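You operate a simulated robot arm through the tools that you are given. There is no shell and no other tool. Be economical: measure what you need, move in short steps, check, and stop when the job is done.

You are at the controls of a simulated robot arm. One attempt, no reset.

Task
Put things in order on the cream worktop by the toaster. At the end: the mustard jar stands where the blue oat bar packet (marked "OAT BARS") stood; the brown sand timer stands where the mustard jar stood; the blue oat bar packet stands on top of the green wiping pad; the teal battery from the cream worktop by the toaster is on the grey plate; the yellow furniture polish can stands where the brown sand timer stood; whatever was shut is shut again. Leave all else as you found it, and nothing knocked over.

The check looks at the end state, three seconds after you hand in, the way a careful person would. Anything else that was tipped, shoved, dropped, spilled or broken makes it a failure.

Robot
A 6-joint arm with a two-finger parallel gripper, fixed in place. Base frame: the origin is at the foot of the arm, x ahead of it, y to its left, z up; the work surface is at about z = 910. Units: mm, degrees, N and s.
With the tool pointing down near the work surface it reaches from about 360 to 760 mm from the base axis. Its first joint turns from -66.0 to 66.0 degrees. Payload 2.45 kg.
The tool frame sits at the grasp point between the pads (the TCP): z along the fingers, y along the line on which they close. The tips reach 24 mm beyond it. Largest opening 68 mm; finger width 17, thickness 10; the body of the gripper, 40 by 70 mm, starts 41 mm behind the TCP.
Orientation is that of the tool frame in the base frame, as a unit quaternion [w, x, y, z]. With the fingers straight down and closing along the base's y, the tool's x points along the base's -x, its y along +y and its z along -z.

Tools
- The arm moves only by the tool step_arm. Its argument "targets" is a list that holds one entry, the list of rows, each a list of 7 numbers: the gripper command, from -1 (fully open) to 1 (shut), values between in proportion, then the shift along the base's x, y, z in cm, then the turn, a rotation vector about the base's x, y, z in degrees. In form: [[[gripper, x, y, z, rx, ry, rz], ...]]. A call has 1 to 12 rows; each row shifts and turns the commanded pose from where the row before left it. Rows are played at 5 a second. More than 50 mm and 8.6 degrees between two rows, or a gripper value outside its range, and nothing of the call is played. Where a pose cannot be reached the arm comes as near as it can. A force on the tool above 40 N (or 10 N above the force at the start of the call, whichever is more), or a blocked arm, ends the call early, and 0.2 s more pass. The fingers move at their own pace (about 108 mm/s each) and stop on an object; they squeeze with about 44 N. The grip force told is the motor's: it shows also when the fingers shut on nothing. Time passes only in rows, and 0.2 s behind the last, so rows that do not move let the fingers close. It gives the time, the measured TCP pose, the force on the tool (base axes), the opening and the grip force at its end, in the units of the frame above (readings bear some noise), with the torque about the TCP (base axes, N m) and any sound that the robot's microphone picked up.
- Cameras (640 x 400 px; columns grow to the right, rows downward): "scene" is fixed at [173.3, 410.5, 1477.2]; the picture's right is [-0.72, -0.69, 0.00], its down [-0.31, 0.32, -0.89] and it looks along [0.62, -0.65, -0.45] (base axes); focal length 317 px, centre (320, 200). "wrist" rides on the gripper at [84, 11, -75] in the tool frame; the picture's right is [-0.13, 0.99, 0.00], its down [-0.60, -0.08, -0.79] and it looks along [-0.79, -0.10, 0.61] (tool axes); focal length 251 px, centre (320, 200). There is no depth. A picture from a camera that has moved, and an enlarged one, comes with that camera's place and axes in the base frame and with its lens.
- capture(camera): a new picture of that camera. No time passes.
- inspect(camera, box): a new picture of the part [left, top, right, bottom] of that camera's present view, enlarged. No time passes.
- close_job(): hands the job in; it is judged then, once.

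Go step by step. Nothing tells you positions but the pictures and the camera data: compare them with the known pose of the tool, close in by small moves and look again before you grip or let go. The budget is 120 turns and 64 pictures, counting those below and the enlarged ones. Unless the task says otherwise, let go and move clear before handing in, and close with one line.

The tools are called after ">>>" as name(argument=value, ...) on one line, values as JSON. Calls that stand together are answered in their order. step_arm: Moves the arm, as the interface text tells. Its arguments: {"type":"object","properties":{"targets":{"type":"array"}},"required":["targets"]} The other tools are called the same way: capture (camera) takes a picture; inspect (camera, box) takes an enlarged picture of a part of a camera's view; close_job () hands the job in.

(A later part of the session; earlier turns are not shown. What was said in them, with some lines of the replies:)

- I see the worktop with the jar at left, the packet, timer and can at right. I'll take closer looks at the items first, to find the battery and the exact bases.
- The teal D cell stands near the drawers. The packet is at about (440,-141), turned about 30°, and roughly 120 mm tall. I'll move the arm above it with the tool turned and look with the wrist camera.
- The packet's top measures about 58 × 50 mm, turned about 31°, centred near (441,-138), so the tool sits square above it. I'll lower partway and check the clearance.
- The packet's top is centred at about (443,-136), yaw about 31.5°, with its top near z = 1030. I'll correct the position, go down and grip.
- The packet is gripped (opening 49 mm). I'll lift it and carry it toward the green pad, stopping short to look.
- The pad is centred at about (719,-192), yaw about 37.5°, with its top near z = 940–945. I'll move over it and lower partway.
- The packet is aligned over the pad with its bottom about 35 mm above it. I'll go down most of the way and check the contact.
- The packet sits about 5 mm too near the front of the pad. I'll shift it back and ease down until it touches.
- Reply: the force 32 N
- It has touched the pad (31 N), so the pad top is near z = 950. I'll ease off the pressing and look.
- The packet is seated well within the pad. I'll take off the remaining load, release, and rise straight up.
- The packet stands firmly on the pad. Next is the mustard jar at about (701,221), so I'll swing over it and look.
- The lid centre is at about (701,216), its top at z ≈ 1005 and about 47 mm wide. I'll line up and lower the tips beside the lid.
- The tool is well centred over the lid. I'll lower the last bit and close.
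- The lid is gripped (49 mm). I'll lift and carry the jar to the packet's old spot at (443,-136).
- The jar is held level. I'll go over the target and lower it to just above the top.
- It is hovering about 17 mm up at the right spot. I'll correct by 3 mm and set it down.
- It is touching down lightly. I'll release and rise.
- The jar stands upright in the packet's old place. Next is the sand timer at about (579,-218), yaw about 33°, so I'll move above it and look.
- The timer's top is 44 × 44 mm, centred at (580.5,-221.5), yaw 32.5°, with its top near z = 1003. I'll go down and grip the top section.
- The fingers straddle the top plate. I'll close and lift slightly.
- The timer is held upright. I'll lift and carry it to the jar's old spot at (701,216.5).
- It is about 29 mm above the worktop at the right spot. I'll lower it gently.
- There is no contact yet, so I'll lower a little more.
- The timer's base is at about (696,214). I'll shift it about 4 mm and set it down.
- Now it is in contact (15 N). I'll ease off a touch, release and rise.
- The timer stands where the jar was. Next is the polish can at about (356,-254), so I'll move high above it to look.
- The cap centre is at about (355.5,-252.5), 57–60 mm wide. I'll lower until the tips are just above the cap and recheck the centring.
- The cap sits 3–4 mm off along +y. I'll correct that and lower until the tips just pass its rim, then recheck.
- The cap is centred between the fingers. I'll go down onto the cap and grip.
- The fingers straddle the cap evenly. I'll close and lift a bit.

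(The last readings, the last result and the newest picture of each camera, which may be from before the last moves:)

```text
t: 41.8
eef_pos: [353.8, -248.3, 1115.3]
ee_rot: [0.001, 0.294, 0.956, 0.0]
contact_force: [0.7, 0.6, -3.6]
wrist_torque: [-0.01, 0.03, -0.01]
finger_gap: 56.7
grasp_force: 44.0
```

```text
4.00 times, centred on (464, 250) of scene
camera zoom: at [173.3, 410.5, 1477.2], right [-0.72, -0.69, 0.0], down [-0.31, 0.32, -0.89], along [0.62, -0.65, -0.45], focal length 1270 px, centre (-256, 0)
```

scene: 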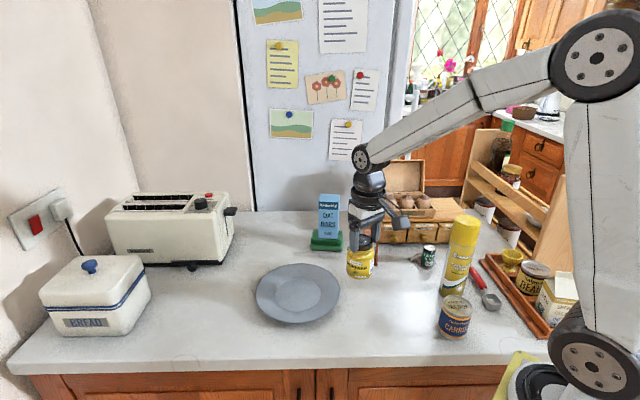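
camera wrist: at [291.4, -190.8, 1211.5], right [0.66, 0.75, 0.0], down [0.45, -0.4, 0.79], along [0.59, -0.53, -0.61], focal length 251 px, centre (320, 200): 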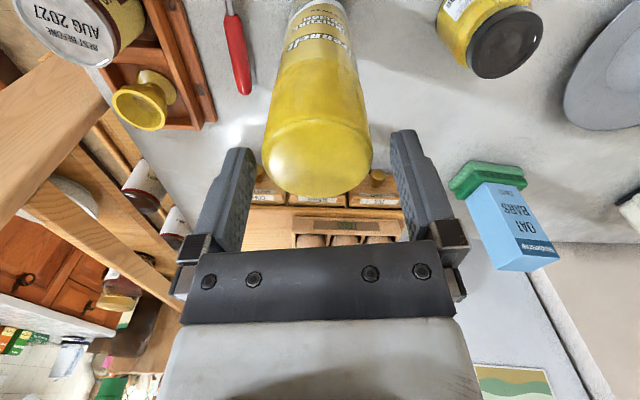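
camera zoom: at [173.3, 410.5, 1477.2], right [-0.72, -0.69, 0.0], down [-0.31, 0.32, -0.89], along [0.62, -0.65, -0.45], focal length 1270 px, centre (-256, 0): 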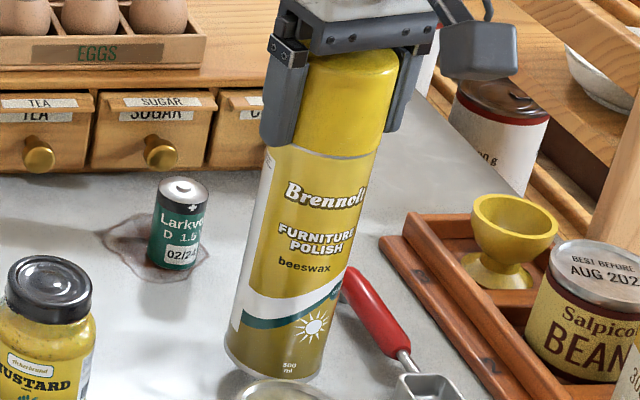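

The can is held upright. I'll raise it and carry it to the timer's old spot at (580.5,-221.5).

>>> step_arm(targets=[[[1, 0, 0, 4.5, 0, 0, 0], [1, 0, 0, 4.5, 0, 0, 0], [1, 3.8, 0.5, 0, 0, 0, 0], [1, 3.8, 0.5, 0, 0, 0, 0], [1, 3.8, 0.4, 0, 0, 0, 0], [1, 3.8, 0.4, 0, 0, 0, 0], [1, 3.8, 0.4, 0, 0, 0, 0], [1, 3.7, 0.4, 0, 0, 0, 0], [1, 0, 0, -4, 0, 0, 0], [1, 0, 0, -3, 0, 0, 0], [1, 0, 0, 0, 0, 0, 0]]])

>>> inspect(camera="scene", box=[310, 170, 438, 270])

```text
t: 44.2
eef_pos: [582.0, -223.2, 1136.7]
ee_rot: [0.0, 0.293, 0.956, -0.001]
contact_force: [-0.6, -0.3, -3.0]
wrist_torque: [0.03, 0.01, 0.02]
finger_gap: 56.5
grasp_force: 44.1
```

```text
4.00 times, centred on (374, 220) of scene
camera zoom: at [173.3, 410.5, 1477.2], right [-0.72, -0.69, 0.0], down [-0.31, 0.32, -0.89], along [0.62, -0.65, -0.45], focal length 1270 px, centre (104, 120)
```

zoom: 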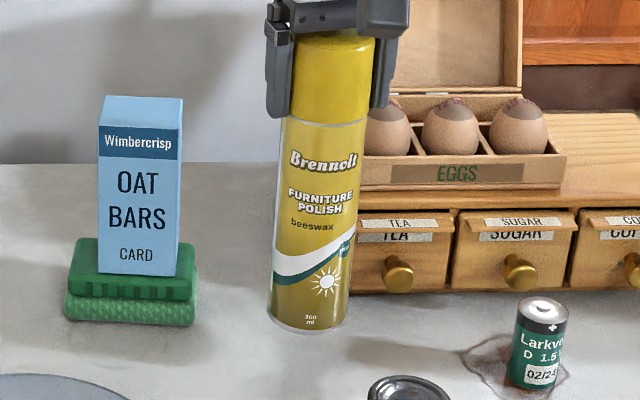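

It is positioned right, about 43 mm up. I'll lower it to contact.

>>> step_arm(targets=[[[1, 0, 0, -2, 0, 0, 0], [1, 0, 0, -1.7, 0, 0, 0], [1, 0, 0, -0.3, 0, 0, 0], [1, 0, 0, 0, 0, 0, 0]]])

```text
t: 45.2
eef_pos: [581.9, -223.7, 1094.7]
ee_rot: [0.0, 0.294, 0.956, -0.001]
contact_force: [0.3, -0.2, -3.5]
wrist_torque: [0.03, 0.01, 0.0]
finger_gap: 56.5
grasp_force: 44.1
```

>>> step_arm(targets=[[[1, 0, 0, -0.2, 0, 0, 0], [1, 0, 0, -0.1, 0, 0, 0], [1, 0, 0, 0, 0, 0, 0]]])

>>> inspect(camera="scene", box=[310, 190, 438, 290])

```text
t: 46.0
eef_pos: [581.3, -223.3, 1094.1]
ee_rot: [0.003, 0.294, 0.956, 0.0]
contact_force: [-0.5, 1.9, 23.3]
wrist_torque: [0.51, 0.66, -0.04]
finger_gap: 56.5
grasp_force: 45.0
```

```text
4.00 times, centred on (374, 240) of scene
camera zoom: at [172.8, 410.7, 1477.2], right [-0.72, -0.69, 0.0], down [-0.31, 0.32, -0.89], along [0.62, -0.65, -0.45], focal length 1270 px, centre (104, 40)
```

zoom: 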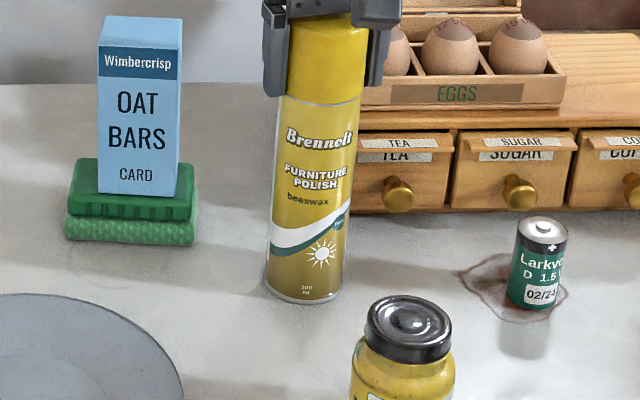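

The can is standing on the worktop. I'll ease off, release, and rise clear of it.

>>> step_arm(targets=[[[1, 0, 0, 0.2, 0, 0, 0], [0.3, 0, 0, 0, 0, 0, 0], [-1, 0, 0, 0, 0, 0, 0], [-1, 0, 0, 0, 0, 0, 0], [-1, 0, 0, 3, 0, 0, 0], [-1, 0, 0, 4, 0, 0, 0], [-1, 0, 0, 4, 0, 0, 0], [-1, 0, 0, 0, 0, 0, 0]]])

>>> inspect(camera="scene", box=[310, 190, 438, 290])

```text
t: 47.8
eef_pos: [576.9, -227.8, 1201.2]
ee_rot: [0.0, 0.294, 0.956, 0.0]
contact_force: [-0.3, -0.4, 0.3]
wrist_torque: [-0.03, -0.02, -0.03]
finger_gap: 67.9
grasp_force: 0.0
```

```text
4.00 times, centred on (374, 240) of scene
camera zoom: at [173.3, 410.5, 1477.2], right [-0.72, -0.69, 0.0], down [-0.31, 0.32, -0.89], along [0.62, -0.65, -0.45], focal length 1270 px, centre (104, 40)
```

zoom: 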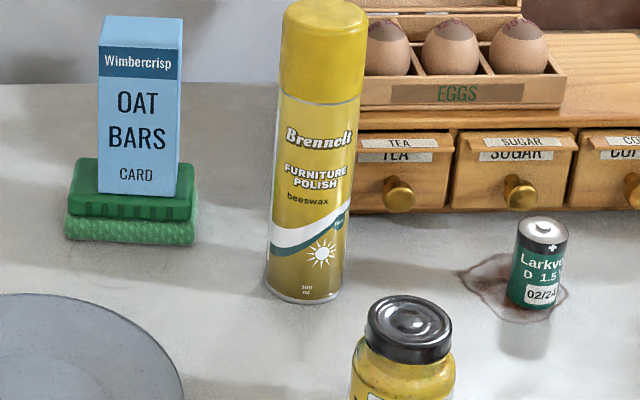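

The can stands where the timer stood. Last is the battery at about (454,-319), so I'll move over it and lower partway.

>>> step_arm(targets=[[[-1, -3.1, -2.3, 0, 0, 0, 0], [-1, -3.1, -2.3, 0, 0, 0, 0], [-1, -3.1, -2.3, 0, 0, 0, 0], [-1, -3, -2.3, 0, 0, 0, 0], [-1, 0, 0, -4, 0, 0, 0], [-1, 0, 0, -4, 0, 0, 0], [-1, 0, 0, -4, 0, 0, 0], [-1, 0, 0, 0, 0, 0, 0]]])

>>> capture(camera="wrist")

>>> inspect(camera="scene", box=[364, 190, 492, 290])

```text
t: 49.6
eef_pos: [456.0, -315.0, 1080.8]
ee_rot: [0.0, 0.295, 0.956, -0.001]
contact_force: [0.5, -0.7, 0.3]
wrist_torque: [-0.01, 0.02, 0.01]
finger_gap: 68.0
grasp_force: 0.0
```

```text
22 pictures are left
camera wrist: at [391.3, -257.5, 1155.3], right [0.66, 0.75, 0.0], down [0.45, -0.4, 0.79], along [0.59, -0.53, -0.61], focal length 251 px, centre (320, 200)
```

wrist: 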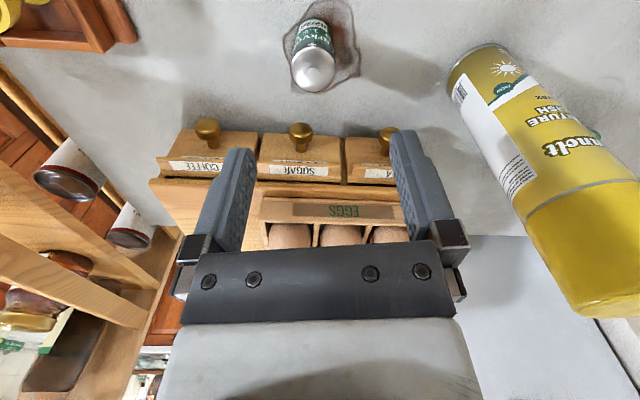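

```text
4.00 times, centred on (428, 240) of scene
camera zoom: at [173.3, 410.5, 1477.2], right [-0.72, -0.69, 0.0], down [-0.31, 0.32, -0.89], along [0.62, -0.65, -0.45], focal length 1270 px, centre (-112, 40)
```

zoom: 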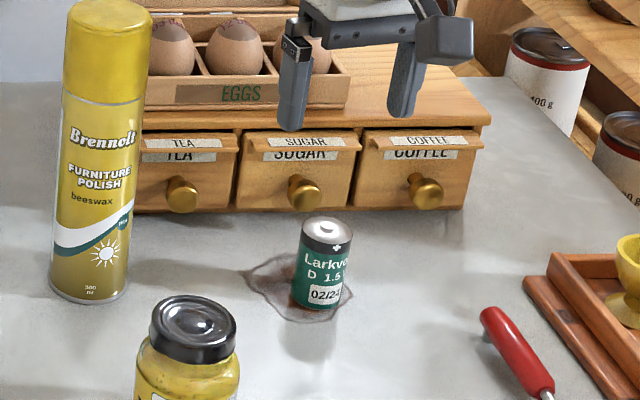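

The battery's top is at about (453,-319.5). I'll go down and grip it.

>>> step_arm(targets=[[[-1, -0.3, -0.45, -4, 0, 0, 0], [-1, 0, 0, -4, 0, 0, 0], [-1, 0, 0, -3, 0, 0, 0], [-1, 0, 0, -2.2, 0, 0, 0], [-1, 0, 0, 0, 0, 0, 0]]])

>>> inspect(camera="scene", box=[364, 190, 492, 290])

```text
t: 50.8
eef_pos: [456.0, -322.1, 951.2]
ee_rot: [0.001, 0.295, 0.956, 0.0]
contact_force: [0.3, -0.2, 1.0]
wrist_torque: [0.04, 0.01, 0.03]
finger_gap: 67.9
grasp_force: 0.1
```

```text
4.00 times, centred on (428, 240) of scene
camera zoom: at [173.3, 410.5, 1477.2], right [-0.72, -0.69, 0.0], down [-0.31, 0.32, -0.89], along [0.62, -0.65, -0.45], focal length 1270 px, centre (-112, 40)
```

zoom: 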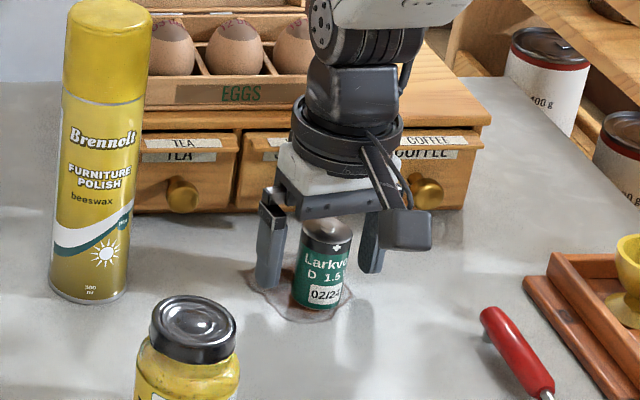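

The battery is between the fingers. I'll close and lift slightly.

>>> step_arm(targets=[[[-1, -0.2, 0.15, 0, 0, 0, 0], [1, 0, 0, 0, 0, 0, 0], [1, 0, 0, 0, 0, 0, 0], [1, 0, 0, 0, 0, 0, 0], [1, 0, 0, 2, 0, 0, 0], [1, 0, 0, 0, 0, 0, 0]]])

>>> inspect(camera="scene", box=[364, 190, 492, 290])

```text
t: 52.2
eef_pos: [452.3, -318.2, 970.3]
ee_rot: [0.0, 0.295, 0.956, -0.001]
contact_force: [-0.2, -0.7, -2.4]
wrist_torque: [-0.03, 0.02, 0.04]
finger_gap: 32.1
grasp_force: 44.3
```

```text
4.00 times, centred on (428, 240) of scene
camera zoom: at [173.3, 410.5, 1477.2], right [-0.72, -0.69, 0.0], down [-0.31, 0.32, -0.89], along [0.62, -0.65, -0.45], focal length 1270 px, centre (-112, 40)
```

zoom: 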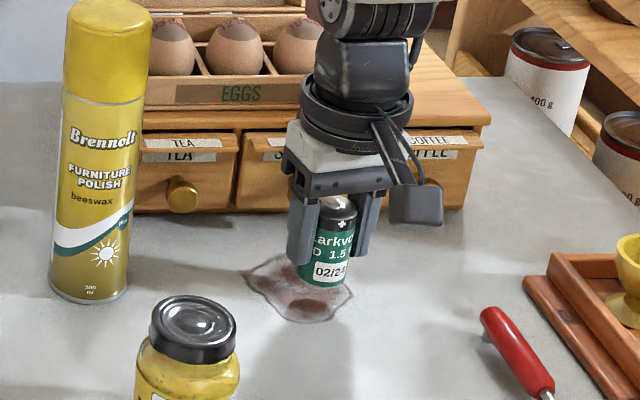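

The battery is held. I'll lift well above the can's height and carry it to the plate at about (637,7).

>>> step_arm(targets=[[[1, 0, 0, 4.3, 0, 0, 0], [1, 0, 0, 4.3, 0, 0, 0], [1, 0, 0, 4.3, 0, 0, 0], [1, 0, 0, 4.3, 0, 0, 0], [1, 0, 0, 4.3, 0, 0, 0], [1, 0, 0, 0, 0, 0, 0]]])

>>> step_arm(targets=[[[1, 2, 3.6, 0, 0, 0, 0], [1, 2, 3.6, 0, 0, 0, 0], [1, 2, 3.6, 0, 0, 0, 0], [1, 2, 3.6, 0, 0, 0, 0], [1, 2, 3.6, 0, 0, 0, 0], [1, 2, 3.6, 0, 0, 0, 0], [1, 2, 3.6, 0, 0, 0, 0], [1, 2, 3.6, 0, 0, 0, 0], [1, 2, 3.6, 0, 0, 0, 0], [1, 0, 0, -4, 0, 0, 0], [1, 0, 0, -4.5, 0, 0, 0], [1, 0, 0, 0, 0, 0, 0]]])

>>> inspect(camera="scene", box=[220, 220, 380, 340])

>>> capture(camera="wrist")

```text
t: 53.6
eef_pos: [449.4, -318.2, 1182.4]
ee_rot: [0.001, 0.295, 0.956, 0.0]
contact_force: [0.5, 0.2, -2.1]
wrist_torque: [0.0, -0.02, 0.0]
finger_gap: 31.7
grasp_force: 44.5
```

```text
t: 56.2
eef_pos: [631.2, 7.9, 1096.5]
ee_rot: [0.0, 0.294, 0.956, -0.001]
contact_force: [-0.1, -0.6, -1.3]
wrist_torque: [-0.03, -0.03, 0.01]
finger_gap: 31.8
grasp_force: 44.2
```

```text
3.33 times, centred on (300, 280) of scene
camera zoom: at [173.3, 410.5, 1477.2], right [-0.72, -0.69, 0.0], down [-0.31, 0.32, -0.89], along [0.62, -0.65, -0.45], focal length 1058 px, centre (387, -67)
```

zoom: 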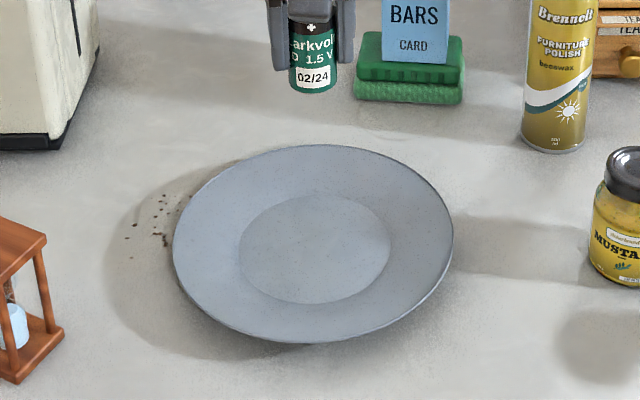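

```text
17 pictures are left
camera wrist: at [566.2, 65.6, 1171.2], right [0.66, 0.75, 0.0], down [0.45, -0.4, 0.79], along [0.59, -0.53, -0.61], focal length 251 px, centre (320, 200)
```

wrist: 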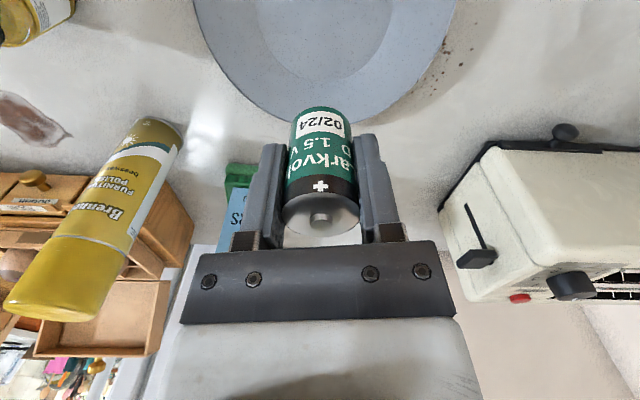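

The plate's flat centre is at about (619,20). I'll shift there and lower to just above it.

>>> step_arm(targets=[[[1, -1.2, 1.2, -3, 0, 0, 0], [1, 0, 0, -4, 0, 0, 0], [1, 0, 0, -3.5, 0, 0, 0], [1, 0, 0, -1.7, 0, 0, 0], [1, 0, 0, 0, 0, 0, 0]]])

>>> inspect(camera="scene", box=[220, 220, 380, 340])

```text
t: 57.4
eef_pos: [619.6, 20.0, 979.4]
ee_rot: [0.001, 0.294, 0.956, 0.0]
contact_force: [0.1, -0.5, -1.7]
wrist_torque: [0.03, 0.02, -0.01]
finger_gap: 32.0
grasp_force: 43.8
```

```text
3.33 times, centred on (300, 280) of scene
camera zoom: at [173.3, 410.5, 1477.2], right [-0.72, -0.69, 0.0], down [-0.31, 0.32, -0.89], along [0.62, -0.65, -0.45], focal length 1058 px, centre (387, -67)
```

zoom: 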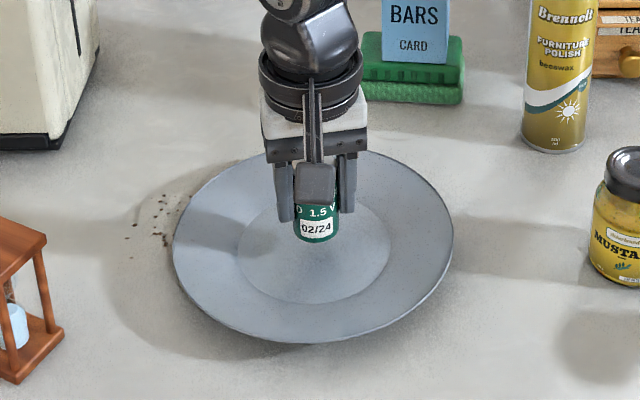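

I'll lower in small steps now.

>>> step_arm(targets=[[[1, 0, 0, -0.8, 0, 0, 0], [1, 0, 0, -0.7, 0, 0, 0], [1, 0, 0, 0, 0, 0, 0]]])

>>> step_arm(targets=[[[1, 0, 0, -0.3, 0, 0, 0], [1, 0, 0, 0, 0, 0, 0]]])

```text
t: 58.2
eef_pos: [619.2, 19.9, 964.4]
ee_rot: [0.001, 0.295, 0.956, 0.0]
contact_force: [0.0, 0.5, -2.2]
wrist_torque: [0.0, -0.01, 0.0]
finger_gap: 31.8
grasp_force: 43.8
```

```text
t: 58.8
eef_pos: [621.4, 19.3, 962.0]
ee_rot: [0.001, 0.294, 0.956, 0.0]
contact_force: [0.0, -0.6, -0.9]
wrist_torque: [0.0, 0.02, -0.01]
finger_gap: 32.0
grasp_force: 43.7
```

>>> step_arm(targets=[[[1, 0, 0, -0.3, 0, 0, 0], [1, 0, 0, 0, 0, 0, 0]]])

>>> inspect(camera="scene", box=[250, 240, 350, 320])

```text
t: 59.4
eef_pos: [622.7, 18.9, 959.2]
ee_rot: [0.003, 0.294, 0.956, 0.001]
contact_force: [-4.9, 4.2, 21.0]
wrist_torque: [-0.04, 0.35, -0.02]
finger_gap: 32.0
grasp_force: 43.9
```

```text
5.00 times, centred on (300, 280) of scene
camera zoom: at [172.7, 410.6, 1477.2], right [-0.72, -0.69, 0.0], down [-0.31, 0.32, -0.89], along [0.62, -0.65, -0.45], focal length 1587 px, centre (420, -200)
```

zoom: 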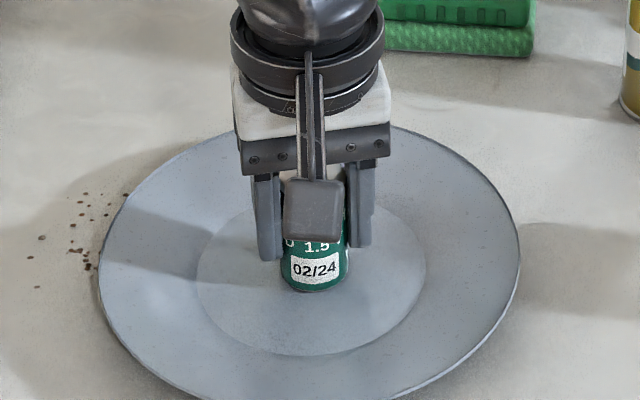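

The battery stands in the plate's flat centre. I'll ease off, release and rise.

>>> step_arm(targets=[[[1, 0, 0, 0.2, 0, 0, 0], [0.5, 0, 0, 0, 0, 0, 0], [0, 0, 0, 0, 0, 0, 0], [-1, 0, 0, 0, 0, 0, 0], [-1, 0, 0, 0, 0, 0, 0], [-1, 0, 0, 3, 0, 0, 0], [-1, 0, 0, 4.5, 0, 0, 0], [-1, 0, 0, 4.5, 0, 0, 0], [-1, 0, 0, 4.5, 0, 0, 0], [-1, 0, 0, 4.5, 0, 0, 0], [-1, 0, 0, 0, 0, 0, 0]]])

>>> capture(camera="scene")

>>> inspect(camera="scene", box=[180, 180, 500, 380])

```text
t: 61.8
eef_pos: [618.9, 19.7, 1174.2]
ee_rot: [0.001, 0.294, 0.956, 0.0]
contact_force: [0.1, 0.1, 1.0]
wrist_torque: [-0.03, 0.03, 0.02]
finger_gap: 68.1
grasp_force: 0.0
```

```text
14 pictures are left
```

scene: 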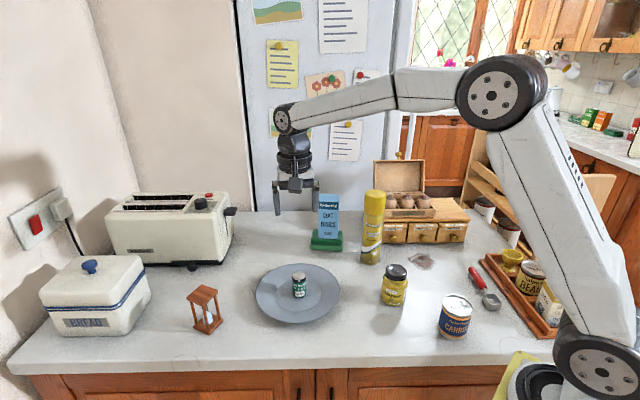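

```text
2.00 times, centred on (340, 280) of scene
camera zoom: at [173.2, 410.5, 1477.2], right [-0.72, -0.69, 0.0], down [-0.31, 0.32, -0.89], along [0.62, -0.65, -0.45], focal length 635 px, centre (280, 40)
```

zoom: 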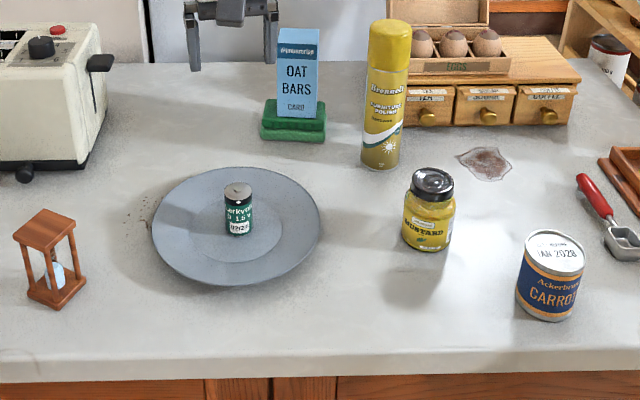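

All five things stand upright in their places, nothing else has been disturbed, and the gripper is clear. I'll hand the job in.

>>> close_job()

```text
The job is handed in.
```

The job is handed in: the jar, timer, packet, battery and polish can are all in their asked-for places and upright. I opened nothing, and nothing else was knocked or moved in the last pictures.
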